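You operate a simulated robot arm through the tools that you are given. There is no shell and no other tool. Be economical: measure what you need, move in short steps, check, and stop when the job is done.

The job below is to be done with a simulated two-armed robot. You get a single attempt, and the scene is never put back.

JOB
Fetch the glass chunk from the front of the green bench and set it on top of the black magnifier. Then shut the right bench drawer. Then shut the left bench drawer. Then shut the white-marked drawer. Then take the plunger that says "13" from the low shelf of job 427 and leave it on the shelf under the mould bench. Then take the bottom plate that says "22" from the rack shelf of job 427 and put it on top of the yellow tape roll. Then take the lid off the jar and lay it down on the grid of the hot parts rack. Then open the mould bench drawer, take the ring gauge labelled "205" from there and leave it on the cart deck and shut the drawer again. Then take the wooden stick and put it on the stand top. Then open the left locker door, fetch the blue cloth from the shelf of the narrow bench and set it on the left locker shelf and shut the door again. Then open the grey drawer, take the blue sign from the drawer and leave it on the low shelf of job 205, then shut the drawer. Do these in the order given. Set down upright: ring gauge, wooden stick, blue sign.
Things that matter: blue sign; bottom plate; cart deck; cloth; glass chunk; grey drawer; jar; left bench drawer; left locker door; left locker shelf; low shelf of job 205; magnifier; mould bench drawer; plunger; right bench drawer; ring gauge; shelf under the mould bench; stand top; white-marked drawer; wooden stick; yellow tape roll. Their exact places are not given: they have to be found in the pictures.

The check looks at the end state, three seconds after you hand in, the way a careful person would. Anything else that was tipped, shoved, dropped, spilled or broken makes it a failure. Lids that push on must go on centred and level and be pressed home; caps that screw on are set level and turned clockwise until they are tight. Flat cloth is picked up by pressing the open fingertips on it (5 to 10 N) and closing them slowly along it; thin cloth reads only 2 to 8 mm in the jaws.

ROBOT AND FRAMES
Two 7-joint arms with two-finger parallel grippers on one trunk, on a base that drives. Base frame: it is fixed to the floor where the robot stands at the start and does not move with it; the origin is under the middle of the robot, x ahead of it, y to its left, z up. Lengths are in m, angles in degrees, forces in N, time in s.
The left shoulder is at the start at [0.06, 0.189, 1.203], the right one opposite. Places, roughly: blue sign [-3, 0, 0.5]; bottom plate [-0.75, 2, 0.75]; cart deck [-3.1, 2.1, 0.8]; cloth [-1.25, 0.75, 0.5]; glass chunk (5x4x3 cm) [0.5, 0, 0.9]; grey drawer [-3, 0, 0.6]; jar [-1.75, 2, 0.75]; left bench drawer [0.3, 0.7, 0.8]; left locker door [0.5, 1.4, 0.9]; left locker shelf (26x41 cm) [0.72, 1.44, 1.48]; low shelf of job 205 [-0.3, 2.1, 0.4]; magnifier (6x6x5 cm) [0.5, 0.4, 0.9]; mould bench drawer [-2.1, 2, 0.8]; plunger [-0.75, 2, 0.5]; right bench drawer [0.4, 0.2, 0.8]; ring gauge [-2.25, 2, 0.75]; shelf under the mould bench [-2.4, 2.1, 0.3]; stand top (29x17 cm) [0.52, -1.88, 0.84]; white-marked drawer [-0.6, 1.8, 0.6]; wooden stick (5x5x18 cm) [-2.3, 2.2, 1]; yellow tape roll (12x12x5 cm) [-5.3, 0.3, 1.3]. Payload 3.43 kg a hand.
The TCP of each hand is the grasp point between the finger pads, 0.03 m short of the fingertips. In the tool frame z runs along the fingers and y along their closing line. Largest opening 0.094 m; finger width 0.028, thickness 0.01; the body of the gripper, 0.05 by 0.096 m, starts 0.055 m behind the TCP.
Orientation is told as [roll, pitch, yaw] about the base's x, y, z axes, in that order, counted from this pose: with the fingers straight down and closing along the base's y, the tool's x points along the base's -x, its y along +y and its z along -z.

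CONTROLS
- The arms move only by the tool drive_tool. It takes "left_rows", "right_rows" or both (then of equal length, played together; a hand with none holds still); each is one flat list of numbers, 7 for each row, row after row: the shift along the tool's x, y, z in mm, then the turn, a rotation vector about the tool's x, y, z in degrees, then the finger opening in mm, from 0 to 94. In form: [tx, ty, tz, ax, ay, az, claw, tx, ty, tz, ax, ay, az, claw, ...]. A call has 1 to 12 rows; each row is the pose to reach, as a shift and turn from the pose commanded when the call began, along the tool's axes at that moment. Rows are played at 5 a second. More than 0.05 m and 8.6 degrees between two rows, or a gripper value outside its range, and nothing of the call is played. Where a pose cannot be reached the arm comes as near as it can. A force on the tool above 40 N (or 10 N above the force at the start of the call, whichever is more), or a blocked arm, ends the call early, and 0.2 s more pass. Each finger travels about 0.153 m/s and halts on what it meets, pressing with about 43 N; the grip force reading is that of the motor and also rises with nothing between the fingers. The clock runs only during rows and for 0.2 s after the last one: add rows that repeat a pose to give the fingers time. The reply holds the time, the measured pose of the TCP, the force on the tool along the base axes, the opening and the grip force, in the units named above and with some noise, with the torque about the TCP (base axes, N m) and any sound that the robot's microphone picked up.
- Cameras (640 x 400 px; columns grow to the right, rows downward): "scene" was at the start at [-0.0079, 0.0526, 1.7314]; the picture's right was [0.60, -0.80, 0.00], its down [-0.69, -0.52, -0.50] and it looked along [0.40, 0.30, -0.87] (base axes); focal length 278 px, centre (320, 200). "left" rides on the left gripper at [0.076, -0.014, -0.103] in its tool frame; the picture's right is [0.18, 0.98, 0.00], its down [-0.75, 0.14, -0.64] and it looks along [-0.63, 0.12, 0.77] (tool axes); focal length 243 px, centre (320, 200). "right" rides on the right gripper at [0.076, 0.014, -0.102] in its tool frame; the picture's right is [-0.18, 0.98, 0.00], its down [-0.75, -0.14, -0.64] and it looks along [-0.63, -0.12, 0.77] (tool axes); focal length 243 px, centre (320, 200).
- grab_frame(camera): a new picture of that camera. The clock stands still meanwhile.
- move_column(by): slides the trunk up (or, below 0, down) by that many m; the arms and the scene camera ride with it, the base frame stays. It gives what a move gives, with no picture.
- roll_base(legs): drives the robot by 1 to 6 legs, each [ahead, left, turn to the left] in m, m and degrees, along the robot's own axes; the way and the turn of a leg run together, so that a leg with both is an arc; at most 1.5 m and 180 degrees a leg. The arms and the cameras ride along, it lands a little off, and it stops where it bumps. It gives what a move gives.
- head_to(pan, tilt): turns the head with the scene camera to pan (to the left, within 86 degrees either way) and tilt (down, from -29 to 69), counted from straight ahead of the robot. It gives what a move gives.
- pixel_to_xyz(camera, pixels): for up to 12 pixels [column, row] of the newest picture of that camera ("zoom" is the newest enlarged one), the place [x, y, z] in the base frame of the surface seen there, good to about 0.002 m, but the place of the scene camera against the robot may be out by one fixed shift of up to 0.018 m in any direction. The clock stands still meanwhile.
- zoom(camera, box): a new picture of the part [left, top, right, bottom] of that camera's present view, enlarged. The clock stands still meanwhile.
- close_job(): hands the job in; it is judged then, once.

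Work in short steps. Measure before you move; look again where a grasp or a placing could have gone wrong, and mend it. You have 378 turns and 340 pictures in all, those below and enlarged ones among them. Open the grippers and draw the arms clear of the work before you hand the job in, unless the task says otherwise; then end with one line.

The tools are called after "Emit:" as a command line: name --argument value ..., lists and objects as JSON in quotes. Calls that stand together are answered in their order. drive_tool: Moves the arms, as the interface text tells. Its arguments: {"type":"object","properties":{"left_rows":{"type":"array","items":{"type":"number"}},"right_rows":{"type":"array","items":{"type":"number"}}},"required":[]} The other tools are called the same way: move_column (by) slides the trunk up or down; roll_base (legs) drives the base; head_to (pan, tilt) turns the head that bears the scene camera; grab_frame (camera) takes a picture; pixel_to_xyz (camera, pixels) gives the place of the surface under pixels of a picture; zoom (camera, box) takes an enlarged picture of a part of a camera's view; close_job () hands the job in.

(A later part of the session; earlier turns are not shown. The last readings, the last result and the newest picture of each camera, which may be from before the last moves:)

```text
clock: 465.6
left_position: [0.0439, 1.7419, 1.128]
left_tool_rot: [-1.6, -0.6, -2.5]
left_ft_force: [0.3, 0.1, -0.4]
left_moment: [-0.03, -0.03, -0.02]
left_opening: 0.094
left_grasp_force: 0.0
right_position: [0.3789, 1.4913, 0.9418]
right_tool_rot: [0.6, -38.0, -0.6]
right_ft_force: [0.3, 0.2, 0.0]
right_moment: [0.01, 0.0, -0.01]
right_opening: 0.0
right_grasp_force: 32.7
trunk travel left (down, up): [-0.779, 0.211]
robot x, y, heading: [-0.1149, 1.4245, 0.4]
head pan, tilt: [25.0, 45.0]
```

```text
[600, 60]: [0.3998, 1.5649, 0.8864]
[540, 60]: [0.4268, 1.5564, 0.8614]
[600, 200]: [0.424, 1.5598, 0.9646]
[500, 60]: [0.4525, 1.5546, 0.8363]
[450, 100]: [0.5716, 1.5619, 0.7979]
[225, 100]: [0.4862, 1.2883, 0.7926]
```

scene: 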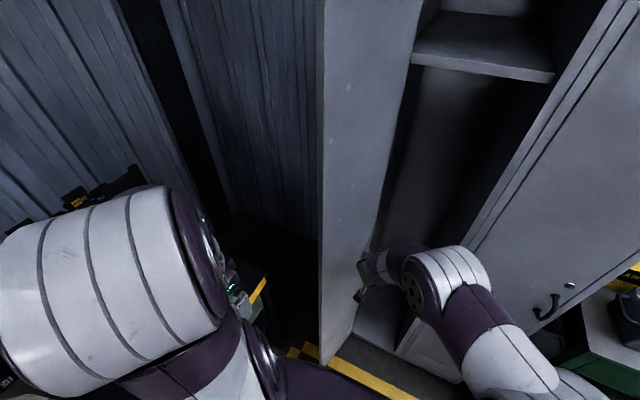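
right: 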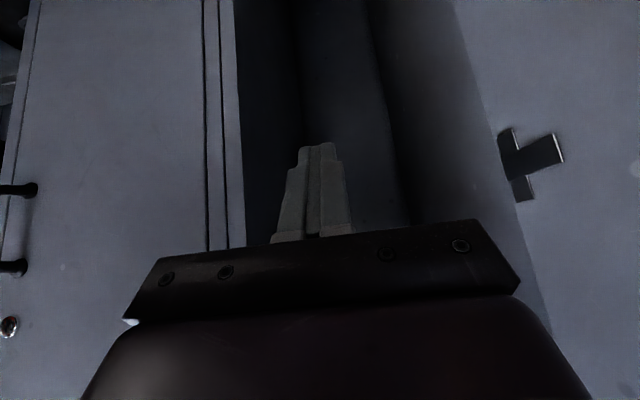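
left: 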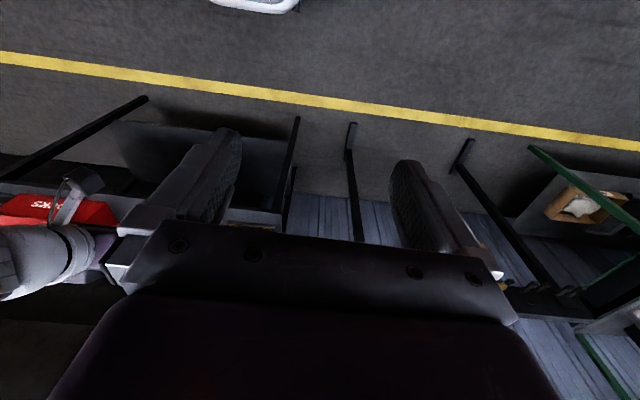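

The door is about perpendicular. I measure door and shelf, with a view from higher up needed for the shelf.

Emit:
pixel_to_xyz --camera "scene" --pixels '[[325, 200], [370, 150], [395, 50], [480, 45], [420, 50], [545, 65], [480, 20], [480, 70], [430, 110]]'

Emit:
head_to --pan 5 --tilt 15

Emit:
grab_frame --camera "scene"

```text
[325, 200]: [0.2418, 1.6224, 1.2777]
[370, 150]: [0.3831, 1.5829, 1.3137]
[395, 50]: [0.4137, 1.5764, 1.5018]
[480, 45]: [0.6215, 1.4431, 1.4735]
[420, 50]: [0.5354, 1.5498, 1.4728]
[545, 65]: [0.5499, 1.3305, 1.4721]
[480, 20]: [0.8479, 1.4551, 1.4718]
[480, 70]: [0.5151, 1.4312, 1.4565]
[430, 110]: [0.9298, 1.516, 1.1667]
```

```text
clock: 466.5
left_position: [0.0454, 1.7406, 1.1278]
left_tool_rot: [-1.5, -0.5, -2.5]
left_ft_force: [-0.5, 0.2, -0.3]
left_moment: [0.01, -0.01, 0.03]
left_opening: 0.0937
left_grasp_force: 0.0
right_position: [0.3777, 1.4914, 0.9425]
right_tool_rot: [0.8, -38.1, -0.5]
right_ft_force: [0.3, -0.5, 0.0]
right_moment: [0.01, 0.02, 0.0]
right_opening: 0.0
right_grasp_force: 32.5
trunk travel left (down, up): [-0.779, 0.211]
robot x, y, heading: [-0.1137, 1.4209, 0.8]
head pan, tilt: [5.0, 15.0]
```

```text
156 pictures are left
```

scene: 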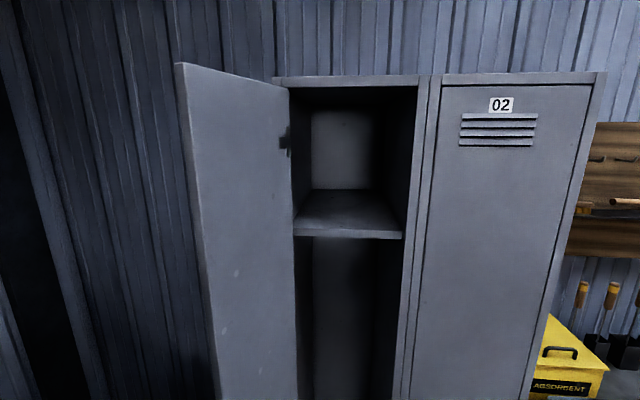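

The door stands open ~100°, shelf surface z≈1.48. Now the cloth: I back out, turn toward the narrow bench.

Emit:
roll_base --legs '[[-0.25, 0, 0], [0, -0.2, 0], [0, 0, -90]]'

Emit:
head_to --pan -50 --tilt 35

Emit:
grab_frame --camera "scene"

```text
clock: 473.4
left_position: [-0.0457, 1.0598, 1.1272]
left_tool_rot: [-1.7, -0.6, -92.7]
left_ft_force: [-0.1, -0.3, -0.1]
left_moment: [0.0, -0.01, 0.02]
left_opening: 0.0939
left_grasp_force: 0.1
right_position: [-0.2968, 0.7278, 0.941]
right_tool_rot: [0.8, -38.1, -90.9]
right_ft_force: [0.4, 0.9, 0.9]
right_moment: [-0.05, -0.01, 0.01]
right_opening: 0.0
right_grasp_force: 33.4
trunk travel left (down, up): [-0.779, 0.211]
robot x, y, heading: [-0.3648, 1.219, -89.8]
head pan, tilt: [5.0, 15.0]
```

```text
clock: 474.6
left_position: [-0.0454, 1.0595, 1.1272]
left_tool_rot: [-1.6, -0.6, -92.9]
left_ft_force: [0.1, 0.4, -0.5]
left_moment: [0.0, 0.0, -0.01]
left_opening: 0.094
left_grasp_force: 0.1
right_position: [-0.297, 0.7272, 0.9429]
right_tool_rot: [0.7, -38.1, -91.1]
right_ft_force: [0.2, -0.1, 0.6]
right_moment: [0.0, 0.0, -0.03]
right_opening: 0.0
right_grasp_force: 33.3
trunk travel left (down, up): [-0.779, 0.211]
robot x, y, heading: [-0.366, 1.22, -89.9]
head pan, tilt: [-50.0, 35.0]
```

```text
155 pictures are left
```

scene: 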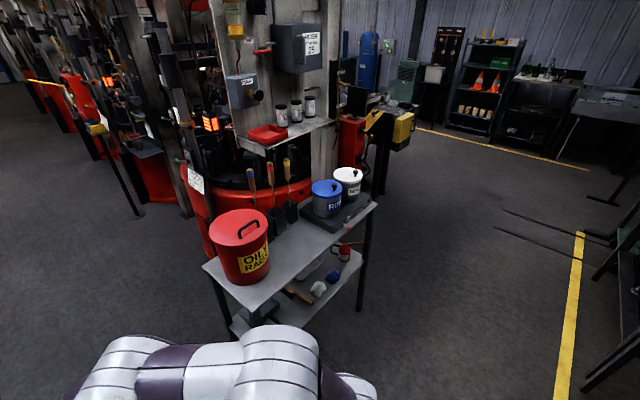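

The narrow bench has a shelf with a blue thing at (333,276). I zoom.

Emit:
zoom --camera "scene" --box '[200, 180, 400, 345]'

Emit:
pixel_to_xyz --camera "scene" --pixels '[[333, 275], [318, 288], [343, 253], [325, 300], [360, 290], [260, 315], [300, 293], [260, 300], [350, 210], [215, 265], [235, 335]]'

```text
2.42 times, centred on (300, 262) of scene
```

zoom: 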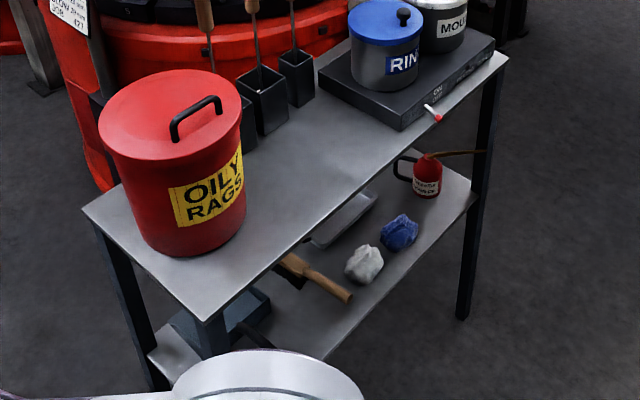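

```text
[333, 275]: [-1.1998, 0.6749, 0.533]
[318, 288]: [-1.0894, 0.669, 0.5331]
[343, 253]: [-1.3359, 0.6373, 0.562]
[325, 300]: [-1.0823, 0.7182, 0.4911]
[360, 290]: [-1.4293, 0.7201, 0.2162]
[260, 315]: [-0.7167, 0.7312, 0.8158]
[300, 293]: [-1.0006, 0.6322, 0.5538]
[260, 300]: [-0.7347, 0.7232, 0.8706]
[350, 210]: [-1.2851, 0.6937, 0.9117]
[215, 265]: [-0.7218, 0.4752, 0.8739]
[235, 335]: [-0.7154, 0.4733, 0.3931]
```

The blue cloth is a crumpled rag at (-1.20,0.67) on the shelf (z≈0.50). I back 0.22, strafe right 0.83, lower the trunk 0.3.

Emit:
roll_base --legs '[[-0.2, 0, 0], [0, -0.82, 0]]'

Emit:
move_column --by -0.3

Emit:
drive_tool --right_rows '[0, 0, 0, 0, -7.5, 0, 40, 0, 0, 0, 0, -15, 0, 60, 0, 0, 0, 0, -22, 0, 80, 0, 0, 0, 0, -22, 0, 80]'

Emit:
grab_frame --camera "right"

```text
clock: 480.2
left_position: [-0.8621, 1.2583, 1.1278]
left_tool_rot: [-1.6, -0.6, -93.2]
left_ft_force: [-0.1, -0.1, -0.4]
left_moment: [0.02, 0.02, -0.02]
left_opening: 0.0942
left_grasp_force: 0.1
right_position: [-1.1147, 0.9269, 0.9418]
right_tool_rot: [0.6, -38.2, -91.4]
right_ft_force: [0.3, 1.5, 0.0]
right_moment: [0.02, 0.03, 0.0]
right_opening: 0.0
right_grasp_force: 33.7
trunk travel left (down, up): [-0.779, 0.211]
robot x, y, heading: [-1.1748, 1.4193, -90.2]
head pan, tilt: [-50.0, 35.0]
```

```text
clock: 483.2
left_position: [-0.862, 1.2582, 0.828]
left_tool_rot: [-1.6, -0.5, -93.2]
left_ft_force: [0.1, 0.6, 0.0]
left_moment: [-0.03, 0.03, 0.01]
left_opening: 0.0939
left_grasp_force: 0.1
right_position: [-1.1161, 0.9284, 0.6428]
right_tool_rot: [0.8, -38.1, -91.4]
right_ft_force: [-0.6, 0.2, 0.6]
right_moment: [-0.03, -0.03, -0.01]
right_opening: 0.0
right_grasp_force: 32.9
trunk travel left (down, up): [-0.479, 0.511]
robot x, y, heading: [-1.1755, 1.4231, -90.3]
head pan, tilt: [-50.0, 35.0]
```

```text
clock: 484.2
left_position: [-0.8618, 1.2593, 0.8282]
left_tool_rot: [-1.6, -0.5, -93.2]
left_ft_force: [-0.2, 0.4, 0.3]
left_moment: [-0.01, -0.02, -0.02]
left_opening: 0.0939
left_grasp_force: 0.0
right_position: [-1.1148, 0.9279, 0.6433]
right_tool_rot: [1.1, -60.2, -92.1]
right_ft_force: [-0.1, 0.4, -0.1]
right_moment: [0.0, 0.03, 0.0]
right_opening: 0.0802
right_grasp_force: 0.0
trunk travel left (down, up): [-0.479, 0.511]
robot x, y, heading: [-1.1768, 1.4209, -90.2]
head pan, tilt: [-50.0, 35.0]
```

```text
153 pictures are left
```

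right: 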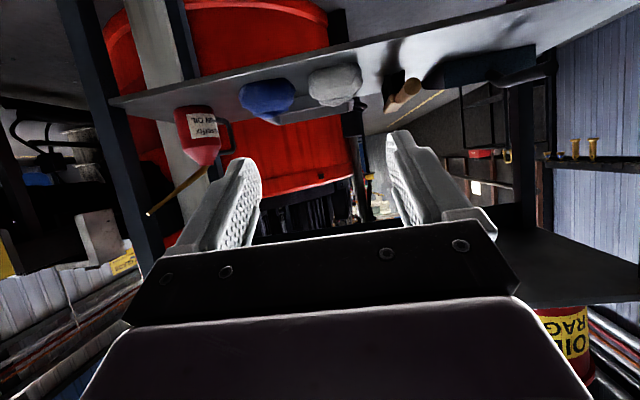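

The blue rag is at (267,97). I measure it.

Emit:
pixel_to_xyz --camera "right" --pixels '[[267, 97], [243, 92], [292, 92], [267, 83], [267, 112], [312, 88], [220, 95], [300, 72]]'

```text
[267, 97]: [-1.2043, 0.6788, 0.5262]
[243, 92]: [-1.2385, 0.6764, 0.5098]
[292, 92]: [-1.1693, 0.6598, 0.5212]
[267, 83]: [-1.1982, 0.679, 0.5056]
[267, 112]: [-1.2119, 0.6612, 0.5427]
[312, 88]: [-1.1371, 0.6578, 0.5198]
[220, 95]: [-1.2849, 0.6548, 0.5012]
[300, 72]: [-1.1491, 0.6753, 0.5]
```

Rag centre about (-1.204,0.657). I strafe right 0.09 and drive 0.13 ahead, then advance with the arm.

Emit:
roll_base --legs '[[0, -0.09, 0], [0.13, 0, 0]]'

Emit:
grab_frame --camera "right"

```text
clock: 486.2
left_position: [-0.9518, 1.1268, 0.8276]
left_tool_rot: [-1.6, -0.3, -93.2]
left_ft_force: [0.6, -0.8, 0.2]
left_moment: [0.03, 0.0, -0.01]
left_opening: 0.0941
left_grasp_force: 0.0
right_position: [-1.2047, 0.7977, 0.6422]
right_tool_rot: [1.1, -60.0, -91.9]
right_ft_force: [0.0, 0.0, -0.2]
right_moment: [0.01, 0.02, -0.01]
right_opening: 0.0802
right_grasp_force: 0.2
trunk travel left (down, up): [-0.479, 0.511]
robot x, y, heading: [-1.2677, 1.2866, -90.3]
head pan, tilt: [-50.0, 35.0]
```

```text
152 pictures are left
```

right: 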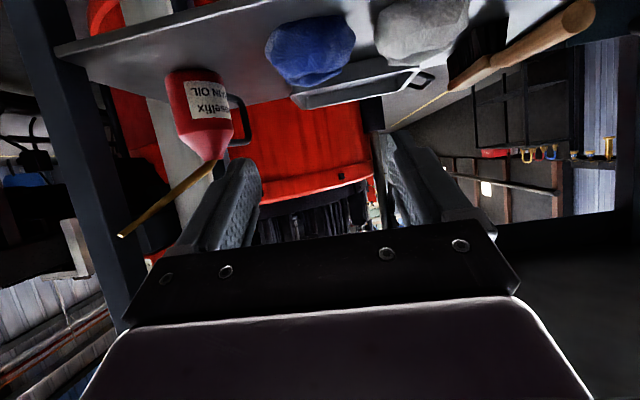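

Emit:
pixel_to_xyz --camera "right" --pixels '[[310, 50], [268, 45], [354, 42], [310, 25], [310, 80], [380, 35], [350, 95], [230, 90], [300, 84]]'

```text
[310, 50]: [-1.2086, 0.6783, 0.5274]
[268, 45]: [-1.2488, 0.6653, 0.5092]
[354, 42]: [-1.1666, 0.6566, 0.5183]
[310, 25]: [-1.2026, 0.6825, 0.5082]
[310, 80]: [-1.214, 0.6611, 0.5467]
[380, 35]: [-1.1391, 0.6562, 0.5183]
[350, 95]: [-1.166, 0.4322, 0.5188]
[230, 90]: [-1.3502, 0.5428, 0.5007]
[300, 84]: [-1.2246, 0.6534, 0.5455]
```

I advance 175 mm along the fingers with jaws at 84 mm and stop around the rag.

Emit:
drive_tool --right_rows '[10, 1, 40, 0, 0, 0, 84, 21, 2, 80, 0, 0, 0, 84, 21, 3, 120, 0, 0, 0, 84, 21, 3, 150, 0, 0, 0, 84, 21, 3, 174, 0, 0, 0, 84, 21, 3, 174, 0, 0, 0, 84]'

Emit:
grab_frame --camera "right"

```text
clock: 487.6
left_position: [-0.9518, 1.1285, 0.8293]
left_tool_rot: [-1.6, -0.5, -93.3]
left_ft_force: [-0.7, 0.5, 0.3]
left_moment: [-0.03, 0.0, -0.01]
left_opening: 0.0939
left_grasp_force: 0.1
right_position: [-1.203, 0.6565, 0.5364]
right_tool_rot: [1.1, -60.1, -91.9]
right_ft_force: [0.8, -0.5, 2.5]
right_moment: [-0.04, -0.06, 0.05]
right_opening: 0.0855
right_grasp_force: 11.9
trunk travel left (down, up): [-0.479, 0.511]
robot x, y, heading: [-1.27, 1.2878, -90.3]
head pan, tilt: [-50.0, 35.0]
```

```text
151 pictures are left
```

right: 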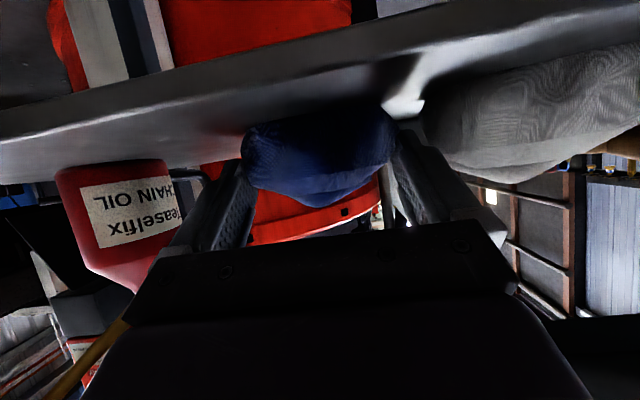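

The rag is between the fingers. I close slowly.

Emit:
drive_tool --right_rows '[0, 0, 0, 0, 0, 0, 75, 0, 0, 0, 0, 0, 0, 65, 0, 0, 0, 0, 0, 0, 55, 0, 0, 0, 0, 0, 0, 45, 0, 0, 0, 0, 0, 0, 35, 0, 0, 0, 0, 0, 0, 25, 0, 0, 0, 0, 0, 0, 15, 0, 0, 0, 0, 0, 0, 8, 0, 0, 0, 0, 0, 0, 5]'

Emit:
grab_frame --camera "right"

```text
clock: 489.6
left_position: [-0.952, 1.1282, 0.8289]
left_tool_rot: [-1.6, -0.5, -93.2]
left_ft_force: [-0.4, 0.6, -0.3]
left_moment: [0.01, -0.03, 0.03]
left_opening: 0.0942
left_grasp_force: 0.1
right_position: [-1.2023, 0.6586, 0.5369]
right_tool_rot: [1.2, -60.1, -91.9]
right_ft_force: [1.1, 0.0, 2.3]
right_moment: [-0.04, -0.03, 0.07]
right_opening: 0.0843
right_grasp_force: 43.2
trunk travel left (down, up): [-0.479, 0.511]
robot x, y, heading: [-1.2661, 1.2886, -90.1]
head pan, tilt: [-50.0, 35.0]
```

```text
150 pictures are left
```

right: 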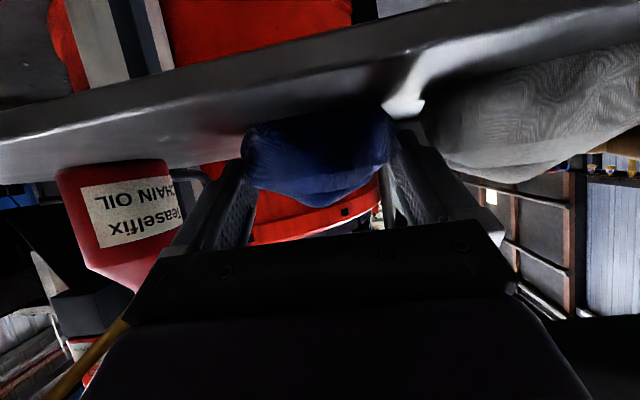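

The rag acts firm: gripped at 84 mm with 43 N. I lift by the trunk 0.03 and back out 0.25.

Emit:
move_column --by 0.03

Emit:
roll_base --legs '[[-0.2, 0, 0]]'

Emit:
grab_frame --camera "right"

```text
clock: 490.3
left_position: [-0.9516, 1.1281, 0.8581]
left_tool_rot: [-1.7, -0.4, -93.3]
left_ft_force: [0.7, 0.6, -0.5]
left_moment: [-0.02, 0.02, 0.0]
left_opening: 0.0942
left_grasp_force: 0.1
right_position: [-1.2027, 0.6574, 0.5661]
right_tool_rot: [1.2, -60.1, -92.0]
right_ft_force: [0.6, 0.5, -0.2]
right_moment: [-0.02, 0.04, 0.0]
right_opening: 0.0843
right_grasp_force: 42.8
trunk travel left (down, up): [-0.509, 0.481]
robot x, y, heading: [-1.2693, 1.2901, -90.1]
head pan, tilt: [-50.0, 35.0]
```

```text
clock: 491.9
left_position: [-0.9501, 1.3249, 0.8579]
left_tool_rot: [-1.6, -0.5, -93.2]
left_ft_force: [-0.7, 0.0, 0.4]
left_moment: [-0.04, 0.02, -0.05]
left_opening: 0.0939
left_grasp_force: 0.0
right_position: [-1.2028, 0.8541, 0.5676]
right_tool_rot: [1.0, -60.1, -91.8]
right_ft_force: [1.2, 0.4, -0.9]
right_moment: [0.01, -0.02, 0.01]
right_opening: 0.0844
right_grasp_force: 43.1
trunk travel left (down, up): [-0.509, 0.481]
robot x, y, heading: [-1.268, 1.4849, -89.8]
head pan, tilt: [-50.0, 35.0]
```

```text
149 pictures are left
```

right: 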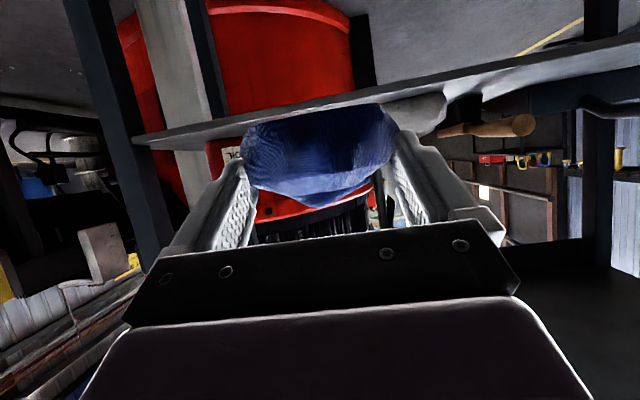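

The rag is out. I raise the trunk fully, turn left to heading 0 and drive toward the locker.

Emit:
move_column --by 0.4

Emit:
roll_base --legs '[[0.15, 0, 0], [0, 0, 90]]'

Emit:
head_to --pan 5 --tilt 20

Emit:
grab_frame --camera "scene"

```text
clock: 495.7
left_position: [-0.9501, 1.3256, 1.2577]
left_tool_rot: [-1.6, -0.5, -93.2]
left_ft_force: [-0.1, 0.0, -0.3]
left_moment: [0.02, -0.02, 0.01]
left_opening: 0.094
left_grasp_force: 0.1
right_position: [-1.2028, 0.8537, 0.9668]
right_tool_rot: [1.2, -60.1, -91.8]
right_ft_force: [-0.3, -0.1, -1.3]
right_moment: [0.02, -0.01, 0.02]
right_opening: 0.084
right_grasp_force: 42.8
trunk travel left (down, up): [-0.909, 0.081]
robot x, y, heading: [-1.2702, 1.4872, -90.2]
head pan, tilt: [-50.0, 35.0]
```

```text
clock: 497.2
left_position: [-0.9509, 1.1811, 1.2583]
left_tool_rot: [-1.7, -0.5, -93.3]
left_ft_force: [0.0, 0.5, -0.6]
left_moment: [0.0, 0.0, 0.0]
left_opening: 0.0942
left_grasp_force: 0.1
right_position: [-1.2008, 0.7128, 0.9646]
right_tool_rot: [0.9, -59.8, -91.6]
right_ft_force: [-0.2, -0.5, -0.4]
right_moment: [0.01, -0.02, 0.03]
right_opening: 0.0843
right_grasp_force: 43.4
trunk travel left (down, up): [-0.909, 0.081]
robot x, y, heading: [-1.269, 1.3434, -90.1]
head pan, tilt: [-50.0, 35.0]
stopped in leg 1: the force on the tool passed its limit at 52 N (the readings are from after the stop); the commanded pose is now the measured one
```

```text
clock: 498.4
left_position: [-0.95, 1.1825, 1.2577]
left_tool_rot: [-1.7, -0.5, -93.3]
left_ft_force: [-0.4, 0.7, 0.6]
left_moment: [0.03, -0.01, 0.0]
left_opening: 0.0941
left_grasp_force: 0.0
right_position: [-1.2016, 0.7131, 0.9651]
right_tool_rot: [1.0, -59.8, -91.6]
right_ft_force: [0.3, 0.0, -0.5]
right_moment: [-0.03, 0.02, -0.01]
right_opening: 0.0841
right_grasp_force: 43.1
trunk travel left (down, up): [-0.909, 0.081]
robot x, y, heading: [-1.271, 1.3444, -89.9]
head pan, tilt: [5.0, 20.0]
```

```text
148 pictures are left
```

scene: 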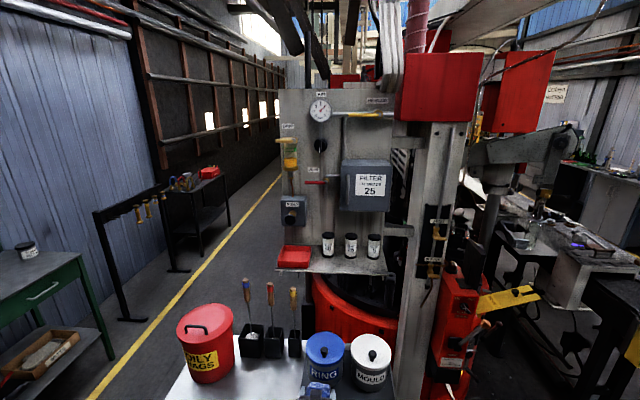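

I drove forward by mistake and the rag/hand touched something on the bench. I back off at once and inspect the pots.

Emit:
roll_base --legs '[[-0.2, 0, 0]]'

Emit:
head_to --pan 0 --tilt 40

Emit:
grab_frame --camera "scene"

Emit:
grab_frame --camera "right"

```text
clock: 500.0
left_position: [-0.9508, 1.3814, 1.2579]
left_tool_rot: [-1.6, -0.4, -93.2]
left_ft_force: [-0.5, -0.4, 0.2]
left_moment: [0.0, 0.04, 0.03]
left_opening: 0.0941
left_grasp_force: 0.1
right_position: [-1.2018, 0.9127, 0.9634]
right_tool_rot: [0.9, -59.8, -91.7]
right_ft_force: [0.1, 0.4, -0.6]
right_moment: [0.0, 0.03, 0.0]
right_opening: 0.0841
right_grasp_force: 43.6
trunk travel left (down, up): [-0.909, 0.081]
robot x, y, heading: [-1.2679, 1.547, -90.3]
head pan, tilt: [5.0, 20.0]
```

```text
clock: 500.8
left_position: [-0.9491, 1.385, 1.2572]
left_tool_rot: [-1.6, -0.5, -93.3]
left_ft_force: [-0.5, -0.3, 0.3]
left_moment: [-0.03, 0.01, 0.0]
left_opening: 0.0937
left_grasp_force: 0.1
right_position: [-1.2022, 0.9144, 0.9662]
right_tool_rot: [0.8, -59.9, -91.7]
right_ft_force: [0.3, -0.4, -1.0]
right_moment: [0.01, 0.04, -0.01]
right_opening: 0.0841
right_grasp_force: 42.7
trunk travel left (down, up): [-0.909, 0.081]
robot x, y, heading: [-1.2658, 1.5476, -90.1]
head pan, tilt: [0.0, 40.0]
```

```text
147 pictures are left
```

scene: 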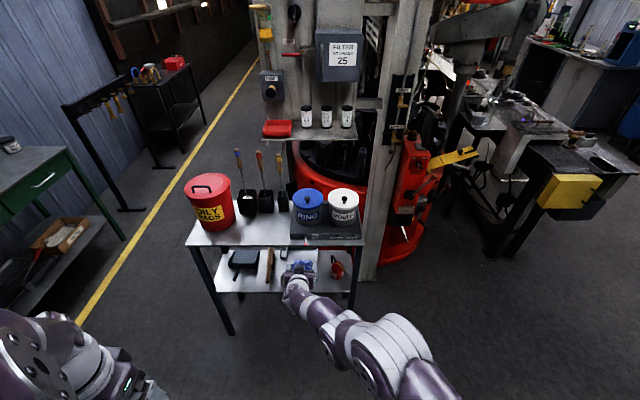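

```text
146 pictures are left
```

right: 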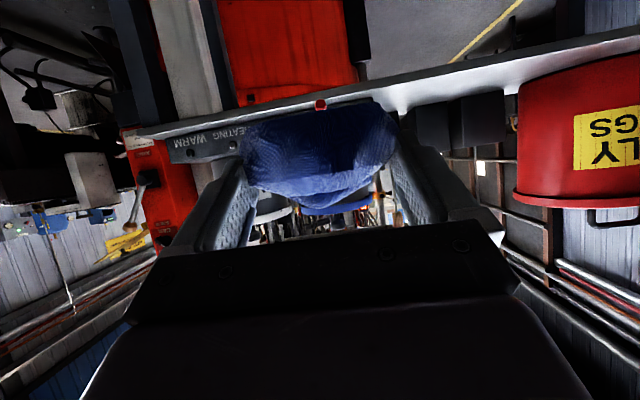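

I zoom on the pots and measure them against the plate.

Emit:
zoom --camera "scene" --box '[270, 170, 390, 260]'

Emit:
pixel_to_xyz --camera "scene" --pixels '[[308, 215], [308, 196], [293, 212], [324, 212], [343, 215], [343, 196], [328, 230], [308, 226], [343, 227], [300, 236], [355, 238], [292, 225]]'

```text
4.44 times, centred on (330, 215) of scene
```

zoom: 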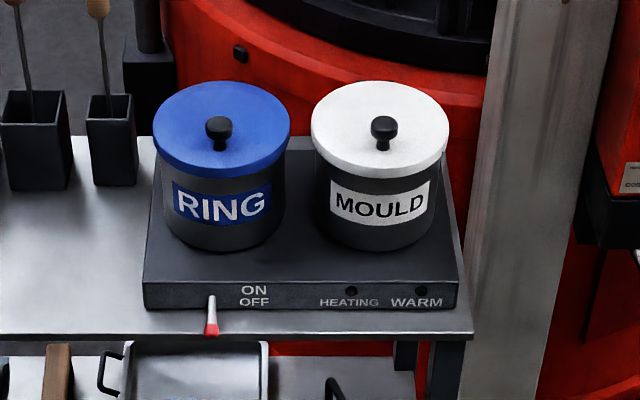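

```text
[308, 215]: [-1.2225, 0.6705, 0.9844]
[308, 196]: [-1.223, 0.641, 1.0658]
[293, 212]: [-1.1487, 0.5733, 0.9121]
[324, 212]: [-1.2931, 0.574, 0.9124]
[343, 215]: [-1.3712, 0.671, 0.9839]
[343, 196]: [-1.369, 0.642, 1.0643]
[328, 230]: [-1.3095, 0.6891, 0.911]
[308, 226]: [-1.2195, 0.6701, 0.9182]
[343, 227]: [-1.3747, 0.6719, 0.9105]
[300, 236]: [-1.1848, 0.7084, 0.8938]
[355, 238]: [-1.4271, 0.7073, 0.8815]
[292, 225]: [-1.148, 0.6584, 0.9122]
```

Both pots are still aligned (front y 0.671), nothing moved. I go forward 0.08 and turn left 90°.

Emit:
roll_base --legs '[[0.08, 0, 0], [0, 0, 90]]'

Emit:
head_to --pan 5 --tilt 20

Emit:
grab_frame --camera "scene"

```text
clock: 505.7
left_position: [-1.0997, 1.7794, 1.2585]
left_tool_rot: [-1.6, -0.5, -4.4]
left_ft_force: [-0.7, 0.0, 0.3]
left_moment: [-0.02, 0.02, 0.01]
left_opening: 0.0942
left_grasp_force: 0.0
right_position: [-0.635, 1.5187, 0.965]
right_tool_rot: [0.9, -59.9, -2.8]
right_ft_force: [0.0, 0.2, -1.6]
right_moment: [0.02, -0.01, -0.02]
right_opening: 0.0843
right_grasp_force: 42.8
trunk travel left (down, up): [-0.909, 0.081]
robot x, y, heading: [-1.2714, 1.4662, -0.8]
head pan, tilt: [0.0, 40.0]
```

```text
clock: 506.5
left_position: [-1.0996, 1.7798, 1.2581]
left_tool_rot: [-1.6, -0.5, -4.3]
left_ft_force: [-0.3, -0.6, 0.9]
left_moment: [0.0, 0.02, 0.01]
left_opening: 0.0939
left_grasp_force: 0.1
right_position: [-0.6354, 1.5189, 0.9641]
right_tool_rot: [0.9, -59.9, -2.6]
right_ft_force: [-0.2, 0.4, -0.7]
right_moment: [-0.04, 0.02, 0.0]
right_opening: 0.0841
right_grasp_force: 42.9
trunk travel left (down, up): [-0.909, 0.081]
robot x, y, heading: [-1.2678, 1.4686, -1.1]
head pan, tilt: [5.0, 20.0]
```

```text
144 pictures are left
```

scene: 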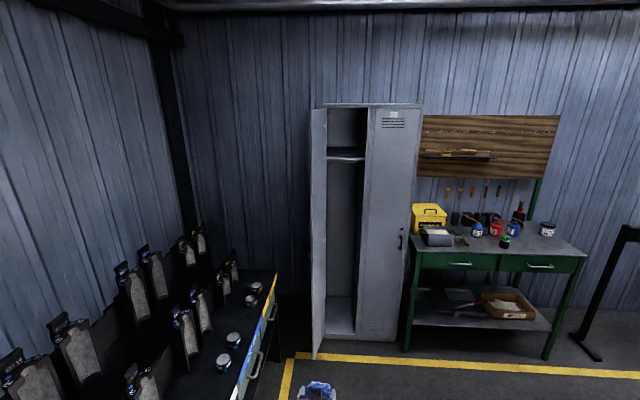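

The open locker is ahead. I correct the heading, shift right 0.07, and drive 0.85 ahead; then raise the trunk.

Emit:
roll_base --legs '[[0, -0.07, 1], [0.8, 0, 0]]'

Emit:
move_column --by 0.08

Emit:
drive_tool --right_rows '[-35, 0, -20, 0, -5, 0, 60, -70, 0, -40, 0, -10, 0, 60, -105, 0, -60, 0, -15, 0, 60, -140, 0, -80, 0, -20, 0, 60]'

```text
clock: 511.4
left_position: [-0.3057, 1.7087, 1.2576]
left_tool_rot: [-1.6, -0.6, -3.2]
left_ft_force: [-1.2, 0.0, 0.1]
left_moment: [0.03, 0.01, 0.0]
left_opening: 0.0939
left_grasp_force: 0.1
right_position: [0.162, 1.4578, 0.9653]
right_tool_rot: [0.9, -59.9, -1.7]
right_ft_force: [0.2, 0.5, -0.9]
right_moment: [-0.01, -0.02, 0.01]
right_opening: 0.084
right_grasp_force: 43.0
trunk travel left (down, up): [-0.909, 0.081]
robot x, y, heading: [-0.4673, 1.3938, -0.3]
head pan, tilt: [5.0, 20.0]
```

```text
clock: 512.6
left_position: [-0.305, 1.7101, 1.3387]
left_tool_rot: [-1.6, -0.5, -3.3]
left_ft_force: [-0.1, 1.4, -0.4]
left_moment: [-0.02, 0.0, -0.01]
left_opening: 0.0938
left_grasp_force: 0.0
right_position: [0.1626, 1.4582, 1.0441]
right_tool_rot: [0.9, -59.9, -1.7]
right_ft_force: [0.2, 0.0, -0.8]
right_moment: [-0.03, 0.03, 0.0]
right_opening: 0.0843
right_grasp_force: 42.8
trunk travel left (down, up): [-0.989, 0.001]
robot x, y, heading: [-0.4711, 1.3923, -0.4]
head pan, tilt: [5.0, 20.0]
```

```text
clock: 513.6
left_position: [-0.3059, 1.7093, 1.3381]
left_tool_rot: [-1.6, -0.4, -3.3]
left_ft_force: [0.4, 0.4, -0.2]
left_moment: [-0.01, 0.0, -0.04]
left_opening: 0.0942
left_grasp_force: 0.1
right_position: [0.1635, 1.4556, 1.2057]
right_tool_rot: [2.5, -79.8, -3.3]
right_ft_force: [0.6, -0.1, -1.4]
right_moment: [0.0, 0.01, -0.04]
right_opening: 0.0841
right_grasp_force: 43.0
trunk travel left (down, up): [-0.989, 0.001]
robot x, y, heading: [-0.4689, 1.3898, 0.1]
head pan, tilt: [5.0, 20.0]
```

I raise the hand another 0.34 m.

Emit:
drive_tool --right_rows '[-43, 0, -7.6, 0, 0, 0, 60, -86, 0, -15, 0, 0, 0, 60, -129, 0, -23, 0, 0, 0, 60, -172, 0, -30, 0, 0, 0, 60, -215, 0, -38, 0, 0, 0, 60, -258, 0, -46, 0, 0, 0, 60, -300, 0, -53, 0, 0, 0, 60, -340, 0, -60, 0, 0, 0, 60]'

Emit:
grab_frame --camera "scene"

```text
clock: 515.4
left_position: [-0.306, 1.7098, 1.3376]
left_tool_rot: [-1.7, -0.5, -3.3]
left_ft_force: [-0.1, -0.3, 0.3]
left_moment: [0.0, 0.02, -0.01]
left_opening: 0.0941
left_grasp_force: 0.1
right_position: [0.1663, 1.456, 1.5521]
right_tool_rot: [2.4, -79.8, -3.2]
right_ft_force: [-0.3, 0.7, 0.0]
right_moment: [-0.01, 0.04, 0.0]
right_opening: 0.0841
right_grasp_force: 43.1
trunk travel left (down, up): [-0.989, 0.001]
robot x, y, heading: [-0.4688, 1.3921, -0.2]
head pan, tilt: [5.0, 20.0]
```

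```text
143 pictures are left
```

scene: 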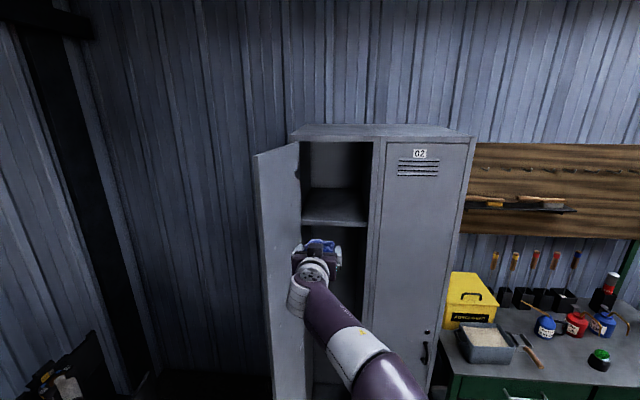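

The hand is at shelf height. I look through the right camera.

Emit:
grab_frame --camera "right"

Emit:
pixel_to_xyz --camera "right" --pixels '[[315, 110], [315, 130], [315, 160], [315, 190], [270, 150], [370, 140], [315, 60], [250, 60], [400, 60], [315, 20]]'

```text
142 pictures are left
```

right: 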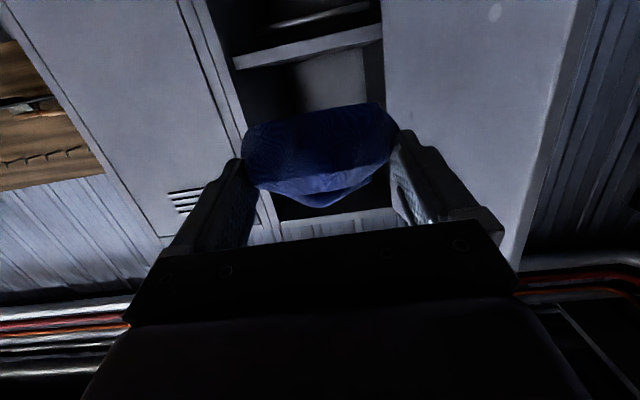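

```text
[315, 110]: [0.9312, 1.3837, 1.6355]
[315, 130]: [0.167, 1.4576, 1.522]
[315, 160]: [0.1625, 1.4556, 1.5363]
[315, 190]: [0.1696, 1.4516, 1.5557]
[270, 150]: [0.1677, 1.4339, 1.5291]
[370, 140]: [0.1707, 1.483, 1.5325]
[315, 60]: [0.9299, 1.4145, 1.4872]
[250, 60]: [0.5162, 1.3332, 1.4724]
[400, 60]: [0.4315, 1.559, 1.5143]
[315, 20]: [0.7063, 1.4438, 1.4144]
```

Clear by ~3 cm above the shelf. I drive 0.42 straight ahead into the locker.

Emit:
roll_base --legs '[[0.25, 0, 0]]'

Emit:
grab_frame --camera "scene"

Emit:
grab_frame --camera "right"

```text
clock: 517.2
left_position: [-0.0588, 1.7085, 1.3378]
left_tool_rot: [-1.6, -0.7, -3.3]
left_ft_force: [0.1, 0.2, -0.3]
left_moment: [-0.02, 0.02, 0.01]
left_opening: 0.0939
left_grasp_force: 0.1
right_position: [0.4117, 1.4527, 1.5523]
right_tool_rot: [2.7, -79.9, -3.5]
right_ft_force: [0.0, 0.1, -0.3]
right_moment: [0.01, 0.02, 0.03]
right_opening: 0.0842
right_grasp_force: 42.4
trunk travel left (down, up): [-0.989, 0.001]
robot x, y, heading: [-0.2199, 1.3904, -0.3]
head pan, tilt: [5.0, 20.0]
```

```text
141 pictures are left
```

scene: 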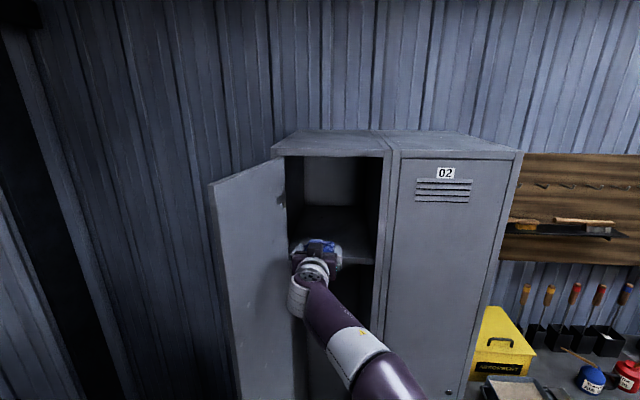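

```text
140 pictures are left
```

right: 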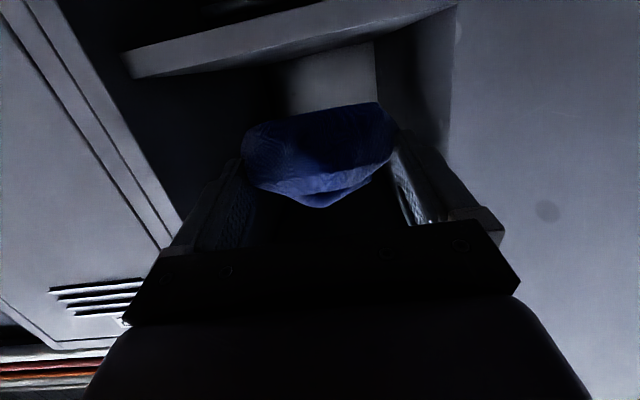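

Well aligned. I advance 0.175 more.

Emit:
roll_base --legs '[[0.175, -0.01, 0]]'

Emit:
grab_frame --camera "right"

```text
clock: 518.7
left_position: [0.1173, 1.6979, 1.3388]
left_tool_rot: [-1.6, -0.6, -3.2]
left_ft_force: [-0.1, 0.2, -0.1]
left_moment: [0.0, -0.02, -0.04]
left_opening: 0.094
left_grasp_force: 0.1
right_position: [0.5909, 1.445, 1.5535]
right_tool_rot: [2.6, -80.1, -3.5]
right_ft_force: [-0.3, 0.0, 0.5]
right_moment: [0.01, 0.01, -0.04]
right_opening: 0.0842
right_grasp_force: 43.0
trunk travel left (down, up): [-0.989, 0.001]
robot x, y, heading: [-0.0411, 1.3843, -0.1]
head pan, tilt: [5.0, 20.0]
```

```text
139 pictures are left
```

right: 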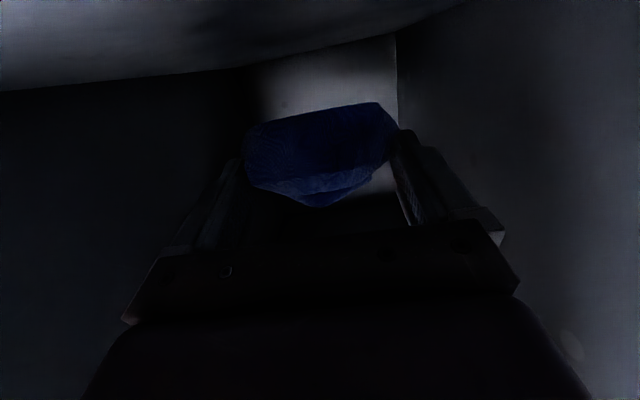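

Inside. I lower with the trunk until the rag touches the shelf.

Emit:
move_column --by -0.02

Emit:
move_column --by -0.006

Emit:
move_column --by -0.004

Emit:
move_column --by -0.003

```text
clock: 519.4
left_position: [0.1214, 1.6989, 1.3171]
left_tool_rot: [-1.6, -0.5, -3.1]
left_ft_force: [-0.7, 0.3, 0.3]
left_moment: [0.0, -0.01, -0.01]
left_opening: 0.0939
left_grasp_force: 0.0
right_position: [0.5917, 1.4446, 1.5325]
right_tool_rot: [2.7, -79.9, -3.3]
right_ft_force: [0.1, -0.4, -0.2]
right_moment: [0.01, 0.02, -0.02]
right_opening: 0.0838
right_grasp_force: 43.1
trunk travel left (down, up): [-0.969, 0.021]
robot x, y, heading: [-0.0405, 1.3805, -0.0]
head pan, tilt: [5.0, 20.0]
```

```text
clock: 519.9
left_position: [0.1217, 1.6985, 1.3125]
left_tool_rot: [-1.6, -0.5, -3.2]
left_ft_force: [-0.4, -0.1, 0.5]
left_moment: [0.0, -0.01, 0.03]
left_opening: 0.094
left_grasp_force: 0.1
right_position: [0.5914, 1.4452, 1.5253]
right_tool_rot: [2.7, -80.0, -3.5]
right_ft_force: [0.2, 0.0, 0.2]
right_moment: [0.01, 0.01, 0.02]
right_opening: 0.0841
right_grasp_force: 43.4
trunk travel left (down, up): [-0.963, 0.027]
robot x, y, heading: [-0.0449, 1.3807, -0.1]
head pan, tilt: [5.0, 20.0]
```

```text
clock: 520.5
left_position: [0.1208, 1.6986, 1.3074]
left_tool_rot: [-1.6, -0.4, -3.2]
left_ft_force: [1.0, 0.0, 0.4]
left_moment: [0.01, 0.01, 0.0]
left_opening: 0.094
left_grasp_force: 0.0
right_position: [0.5921, 1.4436, 1.5217]
right_tool_rot: [2.7, -79.9, -3.4]
right_ft_force: [0.7, 0.1, -0.2]
right_moment: [0.0, 0.05, -0.01]
right_opening: 0.0844
right_grasp_force: 42.5
trunk travel left (down, up): [-0.959, 0.031]
robot x, y, heading: [-0.0429, 1.3798, 0.1]
head pan, tilt: [5.0, 20.0]
```

```text
clock: 521.0
left_position: [0.1218, 1.6991, 1.3046]
left_tool_rot: [-1.7, -0.6, -3.2]
left_ft_force: [0.3, 0.5, 0.1]
left_moment: [0.01, -0.03, -0.02]
left_opening: 0.0943
left_grasp_force: 0.0
right_position: [0.5929, 1.4451, 1.5193]
right_tool_rot: [2.8, -79.9, -3.4]
right_ft_force: [0.1, 0.8, -0.6]
right_moment: [0.01, 0.03, -0.01]
right_opening: 0.0841
right_grasp_force: 43.4
trunk travel left (down, up): [-0.956, 0.034]
robot x, y, heading: [-0.0447, 1.3792, -0.0]
head pan, tilt: [5.0, 20.0]
```

Emit:
move_column --by -0.003

Emit:
move_column --by -0.003

Emit:
move_column --by -0.003

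```text
clock: 521.5
left_position: [0.1211, 1.6992, 1.3018]
left_tool_rot: [-1.6, -0.5, -3.2]
left_ft_force: [-0.1, 1.0, 0.0]
left_moment: [-0.01, 0.01, 0.0]
left_opening: 0.094
left_grasp_force: 0.1
right_position: [0.5931, 1.4448, 1.5172]
right_tool_rot: [3.2, -79.9, -3.9]
right_ft_force: [1.4, 0.1, 6.7]
right_moment: [0.18, -0.1, -0.07]
right_opening: 0.0839
right_grasp_force: 42.6
trunk travel left (down, up): [-0.953, 0.037]
robot x, y, heading: [-0.0387, 1.3825, -0.3]
head pan, tilt: [5.0, 20.0]
```

```text
clock: 522.0
left_position: [0.1199, 1.6986, 1.2997]
left_tool_rot: [-1.6, -0.6, -3.2]
left_ft_force: [0.4, 0.4, -0.3]
left_moment: [-0.02, 0.01, -0.01]
left_opening: 0.0938
left_grasp_force: 0.0
right_position: [0.5923, 1.4451, 1.5169]
right_tool_rot: [3.8, -80.2, -4.7]
right_ft_force: [7.1, 2.2, 21.2]
right_moment: [0.62, -0.43, -0.18]
right_opening: 0.0839
right_grasp_force: 42.6
trunk travel left (down, up): [-0.95, 0.04]
robot x, y, heading: [-0.0394, 1.3823, -0.0]
head pan, tilt: [5.0, 20.0]
```

```text
clock: 522.7
left_position: [0.1211, 1.6994, 1.2961]
left_tool_rot: [-1.5, -0.5, -3.2]
left_ft_force: [-0.3, -0.1, -0.4]
left_moment: [-0.01, 0.01, -0.03]
left_opening: 0.0942
left_grasp_force: 0.1
right_position: [0.5917, 1.4452, 1.5176]
right_tool_rot: [4.9, -80.6, -5.6]
right_ft_force: [-1.9, -0.2, 3.3]
right_moment: [0.11, 0.08, 0.08]
right_opening: 0.084
right_grasp_force: 42.4
trunk travel left (down, up): [-0.947, 0.043]
robot x, y, heading: [-0.0418, 1.3816, -0.2]
head pan, tilt: [5.0, 20.0]
stopped: the force on the tool passed its limit at 40 N (the readings are from after the stop); the commanded pose is now the measured one
```

Rag rests on the shelf. I open fully and back out straight.

Emit:
drive_tool --right_rows '[0, 0, 0, 0, 0, 0, 90, 0, 0, 0, 0, 0, 0, 94, 0, 0, 0, 0, 0, 0, 94, 0, 0, 0, 0, 0, 0, 94]'

Emit:
grab_frame --camera "right"

Emit:
roll_base --legs '[[-0.08, 0, 0]]'

Emit:
grab_frame --camera "right"

```text
clock: 523.7
left_position: [0.1218, 1.6984, 1.2952]
left_tool_rot: [-1.6, -0.5, -3.3]
left_ft_force: [-0.1, 0.7, -0.4]
left_moment: [-0.04, -0.02, 0.02]
left_opening: 0.094
left_grasp_force: 0.0
right_position: [0.5937, 1.4457, 1.5158]
right_tool_rot: [4.3, -80.4, -5.1]
right_ft_force: [0.3, 0.0, -0.5]
right_moment: [0.01, 0.0, 0.01]
right_opening: 0.094
right_grasp_force: 0.1
trunk travel left (down, up): [-0.947, 0.043]
robot x, y, heading: [-0.0408, 1.3816, 0.0]
head pan, tilt: [5.0, 20.0]
```

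```text
138 pictures are left
```

right: 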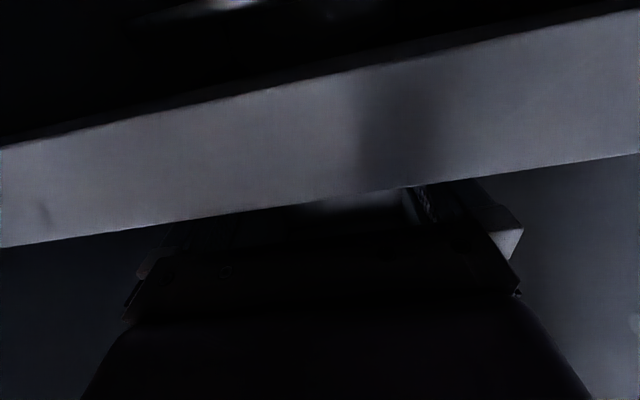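

```text
clock: 524.7
left_position: [0.0476, 1.6982, 1.2971]
left_tool_rot: [-1.7, -0.2, -3.2]
left_ft_force: [0.6, -0.4, 0.4]
left_moment: [-0.02, 0.06, 0.02]
left_opening: 0.0942
left_grasp_force: 0.1
right_position: [0.5212, 1.4446, 1.5126]
right_tool_rot: [4.1, -80.1, -4.9]
right_ft_force: [0.9, 0.4, 0.1]
right_moment: [-0.01, 0.01, 0.01]
right_opening: 0.0943
right_grasp_force: 0.1
trunk travel left (down, up): [-0.947, 0.043]
robot x, y, heading: [-0.1244, 1.3793, -0.2]
head pan, tilt: [5.0, 20.0]
```

```text
137 pictures are left
```

right: 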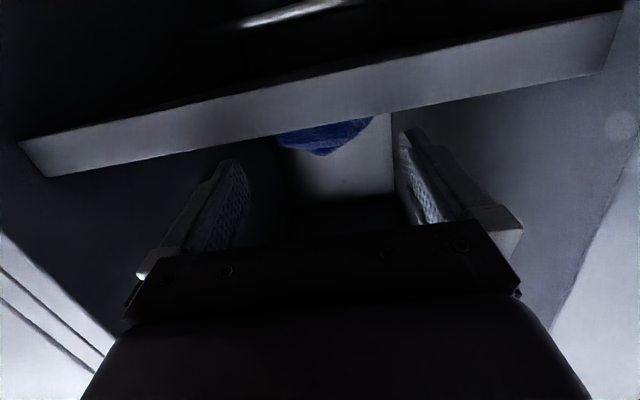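

The blue rag stays on the shelf. I back out further and fold the right hand.

Emit:
roll_base --legs '[[-0.35, 0, 0]]'

Emit:
drive_tool --right_rows '[45, 0, 0, 0, 5, 0, 60, 90, 0, 0, 0, 10, 0, 40, 135, 0, 0, 0, 15, 0, 20, 180, 0, 0, 0, 20, 0, 0, 225, 0, -10, 0, 28, 0, 0, 270, 0, -20, 0, 36, 0, 0, 315, 0, -40, 0, 44, 0, 0, 350, 0, -70, 0, 50, 0, 0, 370, 0, -110, 0, 55, 0, 0]'

Emit:
grab_frame --camera "scene"

```text
clock: 527.0
left_position: [-0.3055, 1.6984, 1.2962]
left_tool_rot: [-1.6, -0.4, -3.2]
left_ft_force: [1.2, -0.5, 0.6]
left_moment: [-0.02, 0.01, -0.01]
left_opening: 0.0941
left_grasp_force: 0.1
right_position: [0.1661, 1.4447, 1.5145]
right_tool_rot: [4.3, -80.4, -4.9]
right_ft_force: [0.1, 0.1, -0.2]
right_moment: [0.02, -0.02, 0.04]
right_opening: 0.0938
right_grasp_force: 0.1
trunk travel left (down, up): [-0.947, 0.043]
robot x, y, heading: [-0.4694, 1.3842, -0.2]
head pan, tilt: [5.0, 20.0]
```

```text
clock: 529.0
left_position: [-0.3094, 1.6994, 1.2972]
left_tool_rot: [-1.6, -0.6, -3.2]
left_ft_force: [0.2, -0.7, -0.6]
left_moment: [-0.02, -0.05, 0.01]
left_opening: 0.094
left_grasp_force: 0.1
right_position: [-0.0078, 1.4518, 1.1697]
right_tool_rot: [0.7, -25.4, -1.0]
right_ft_force: [-0.4, -0.1, 0.5]
right_moment: [0.02, 0.01, -0.01]
right_opening: 0.0002
right_grasp_force: 33.3
trunk travel left (down, up): [-0.947, 0.043]
robot x, y, heading: [-0.4692, 1.3808, -0.0]
head pan, tilt: [5.0, 20.0]
```

```text
136 pictures are left
```

scene: 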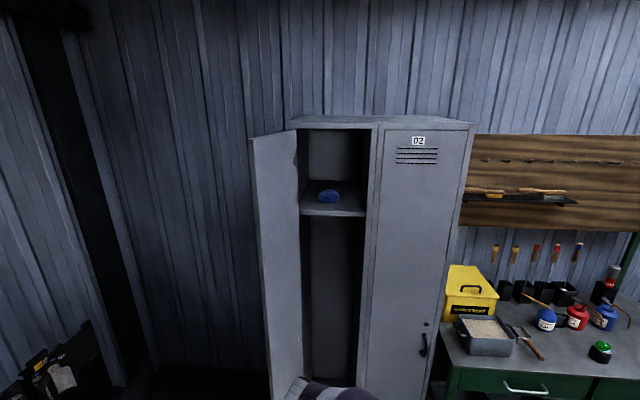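

The rag lies on the shelf. Now I extend the closed left hand forward and fold the right one back and right.

Emit:
drive_tool --left_rows '[-40, 0, 25, 0, 0, 0, 60, -80, 0, 50, 0, 0, 0, 30, -120, 0, 80, 0, 0, 0, 0, -160, 0, 110, 0, 0, 0, 0, -200, 0, 140, 0, 0, 0, 0, -230, 0, 180, 0, 0, 0, 0]' --right_rows '[23, -33, -10, 0, 0, 0, 0, 46, -66, -20, 0, 0, 0, 0, 70, -100, -30, 0, 0, 0, 0, 92, -133, -42, 0, 0, 0, 0, 115, -166, -52, 0, 0, 0, 0, 136, -200, -63, 0, 0, 0, 0]'

Emit:
grab_frame --camera "left"

```text
clock: 530.4
left_position: [-0.075, 1.6803, 1.1166]
left_tool_rot: [-1.5, -0.3, -3.2]
left_ft_force: [0.0, -0.3, 0.2]
left_moment: [0.04, -0.01, -0.01]
left_opening: 0.0
left_grasp_force: 32.3
right_position: [-0.1586, 1.2535, 1.1636]
right_tool_rot: [0.8, -25.2, -1.2]
right_ft_force: [-0.7, 0.7, -0.8]
right_moment: [-0.04, -0.03, 0.02]
right_opening: 0.0
right_grasp_force: 33.0
trunk travel left (down, up): [-0.947, 0.043]
robot x, y, heading: [-0.4697, 1.3839, -0.0]
head pan, tilt: [5.0, 20.0]
```

```text
135 pictures are left
```

left: 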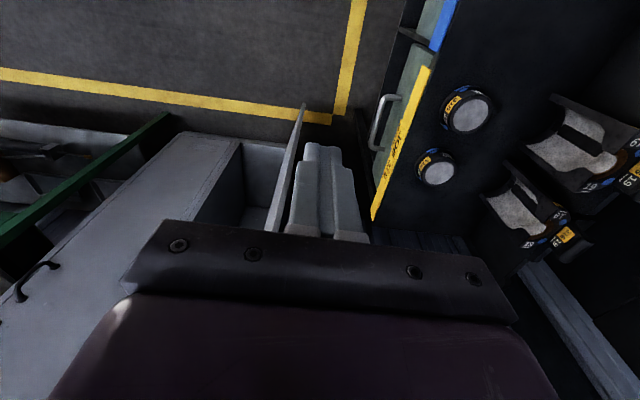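

Emit:
pixel_to_xyz --camera "left" --pixels '[[301, 108], [298, 130], [290, 160], [283, 190], [277, 220], [380, 200], [240, 150]]'

```text
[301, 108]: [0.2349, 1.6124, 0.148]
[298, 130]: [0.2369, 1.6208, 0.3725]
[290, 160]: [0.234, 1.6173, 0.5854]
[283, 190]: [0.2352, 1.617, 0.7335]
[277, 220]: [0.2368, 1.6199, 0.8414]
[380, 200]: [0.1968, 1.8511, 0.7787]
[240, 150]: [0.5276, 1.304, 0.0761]
```

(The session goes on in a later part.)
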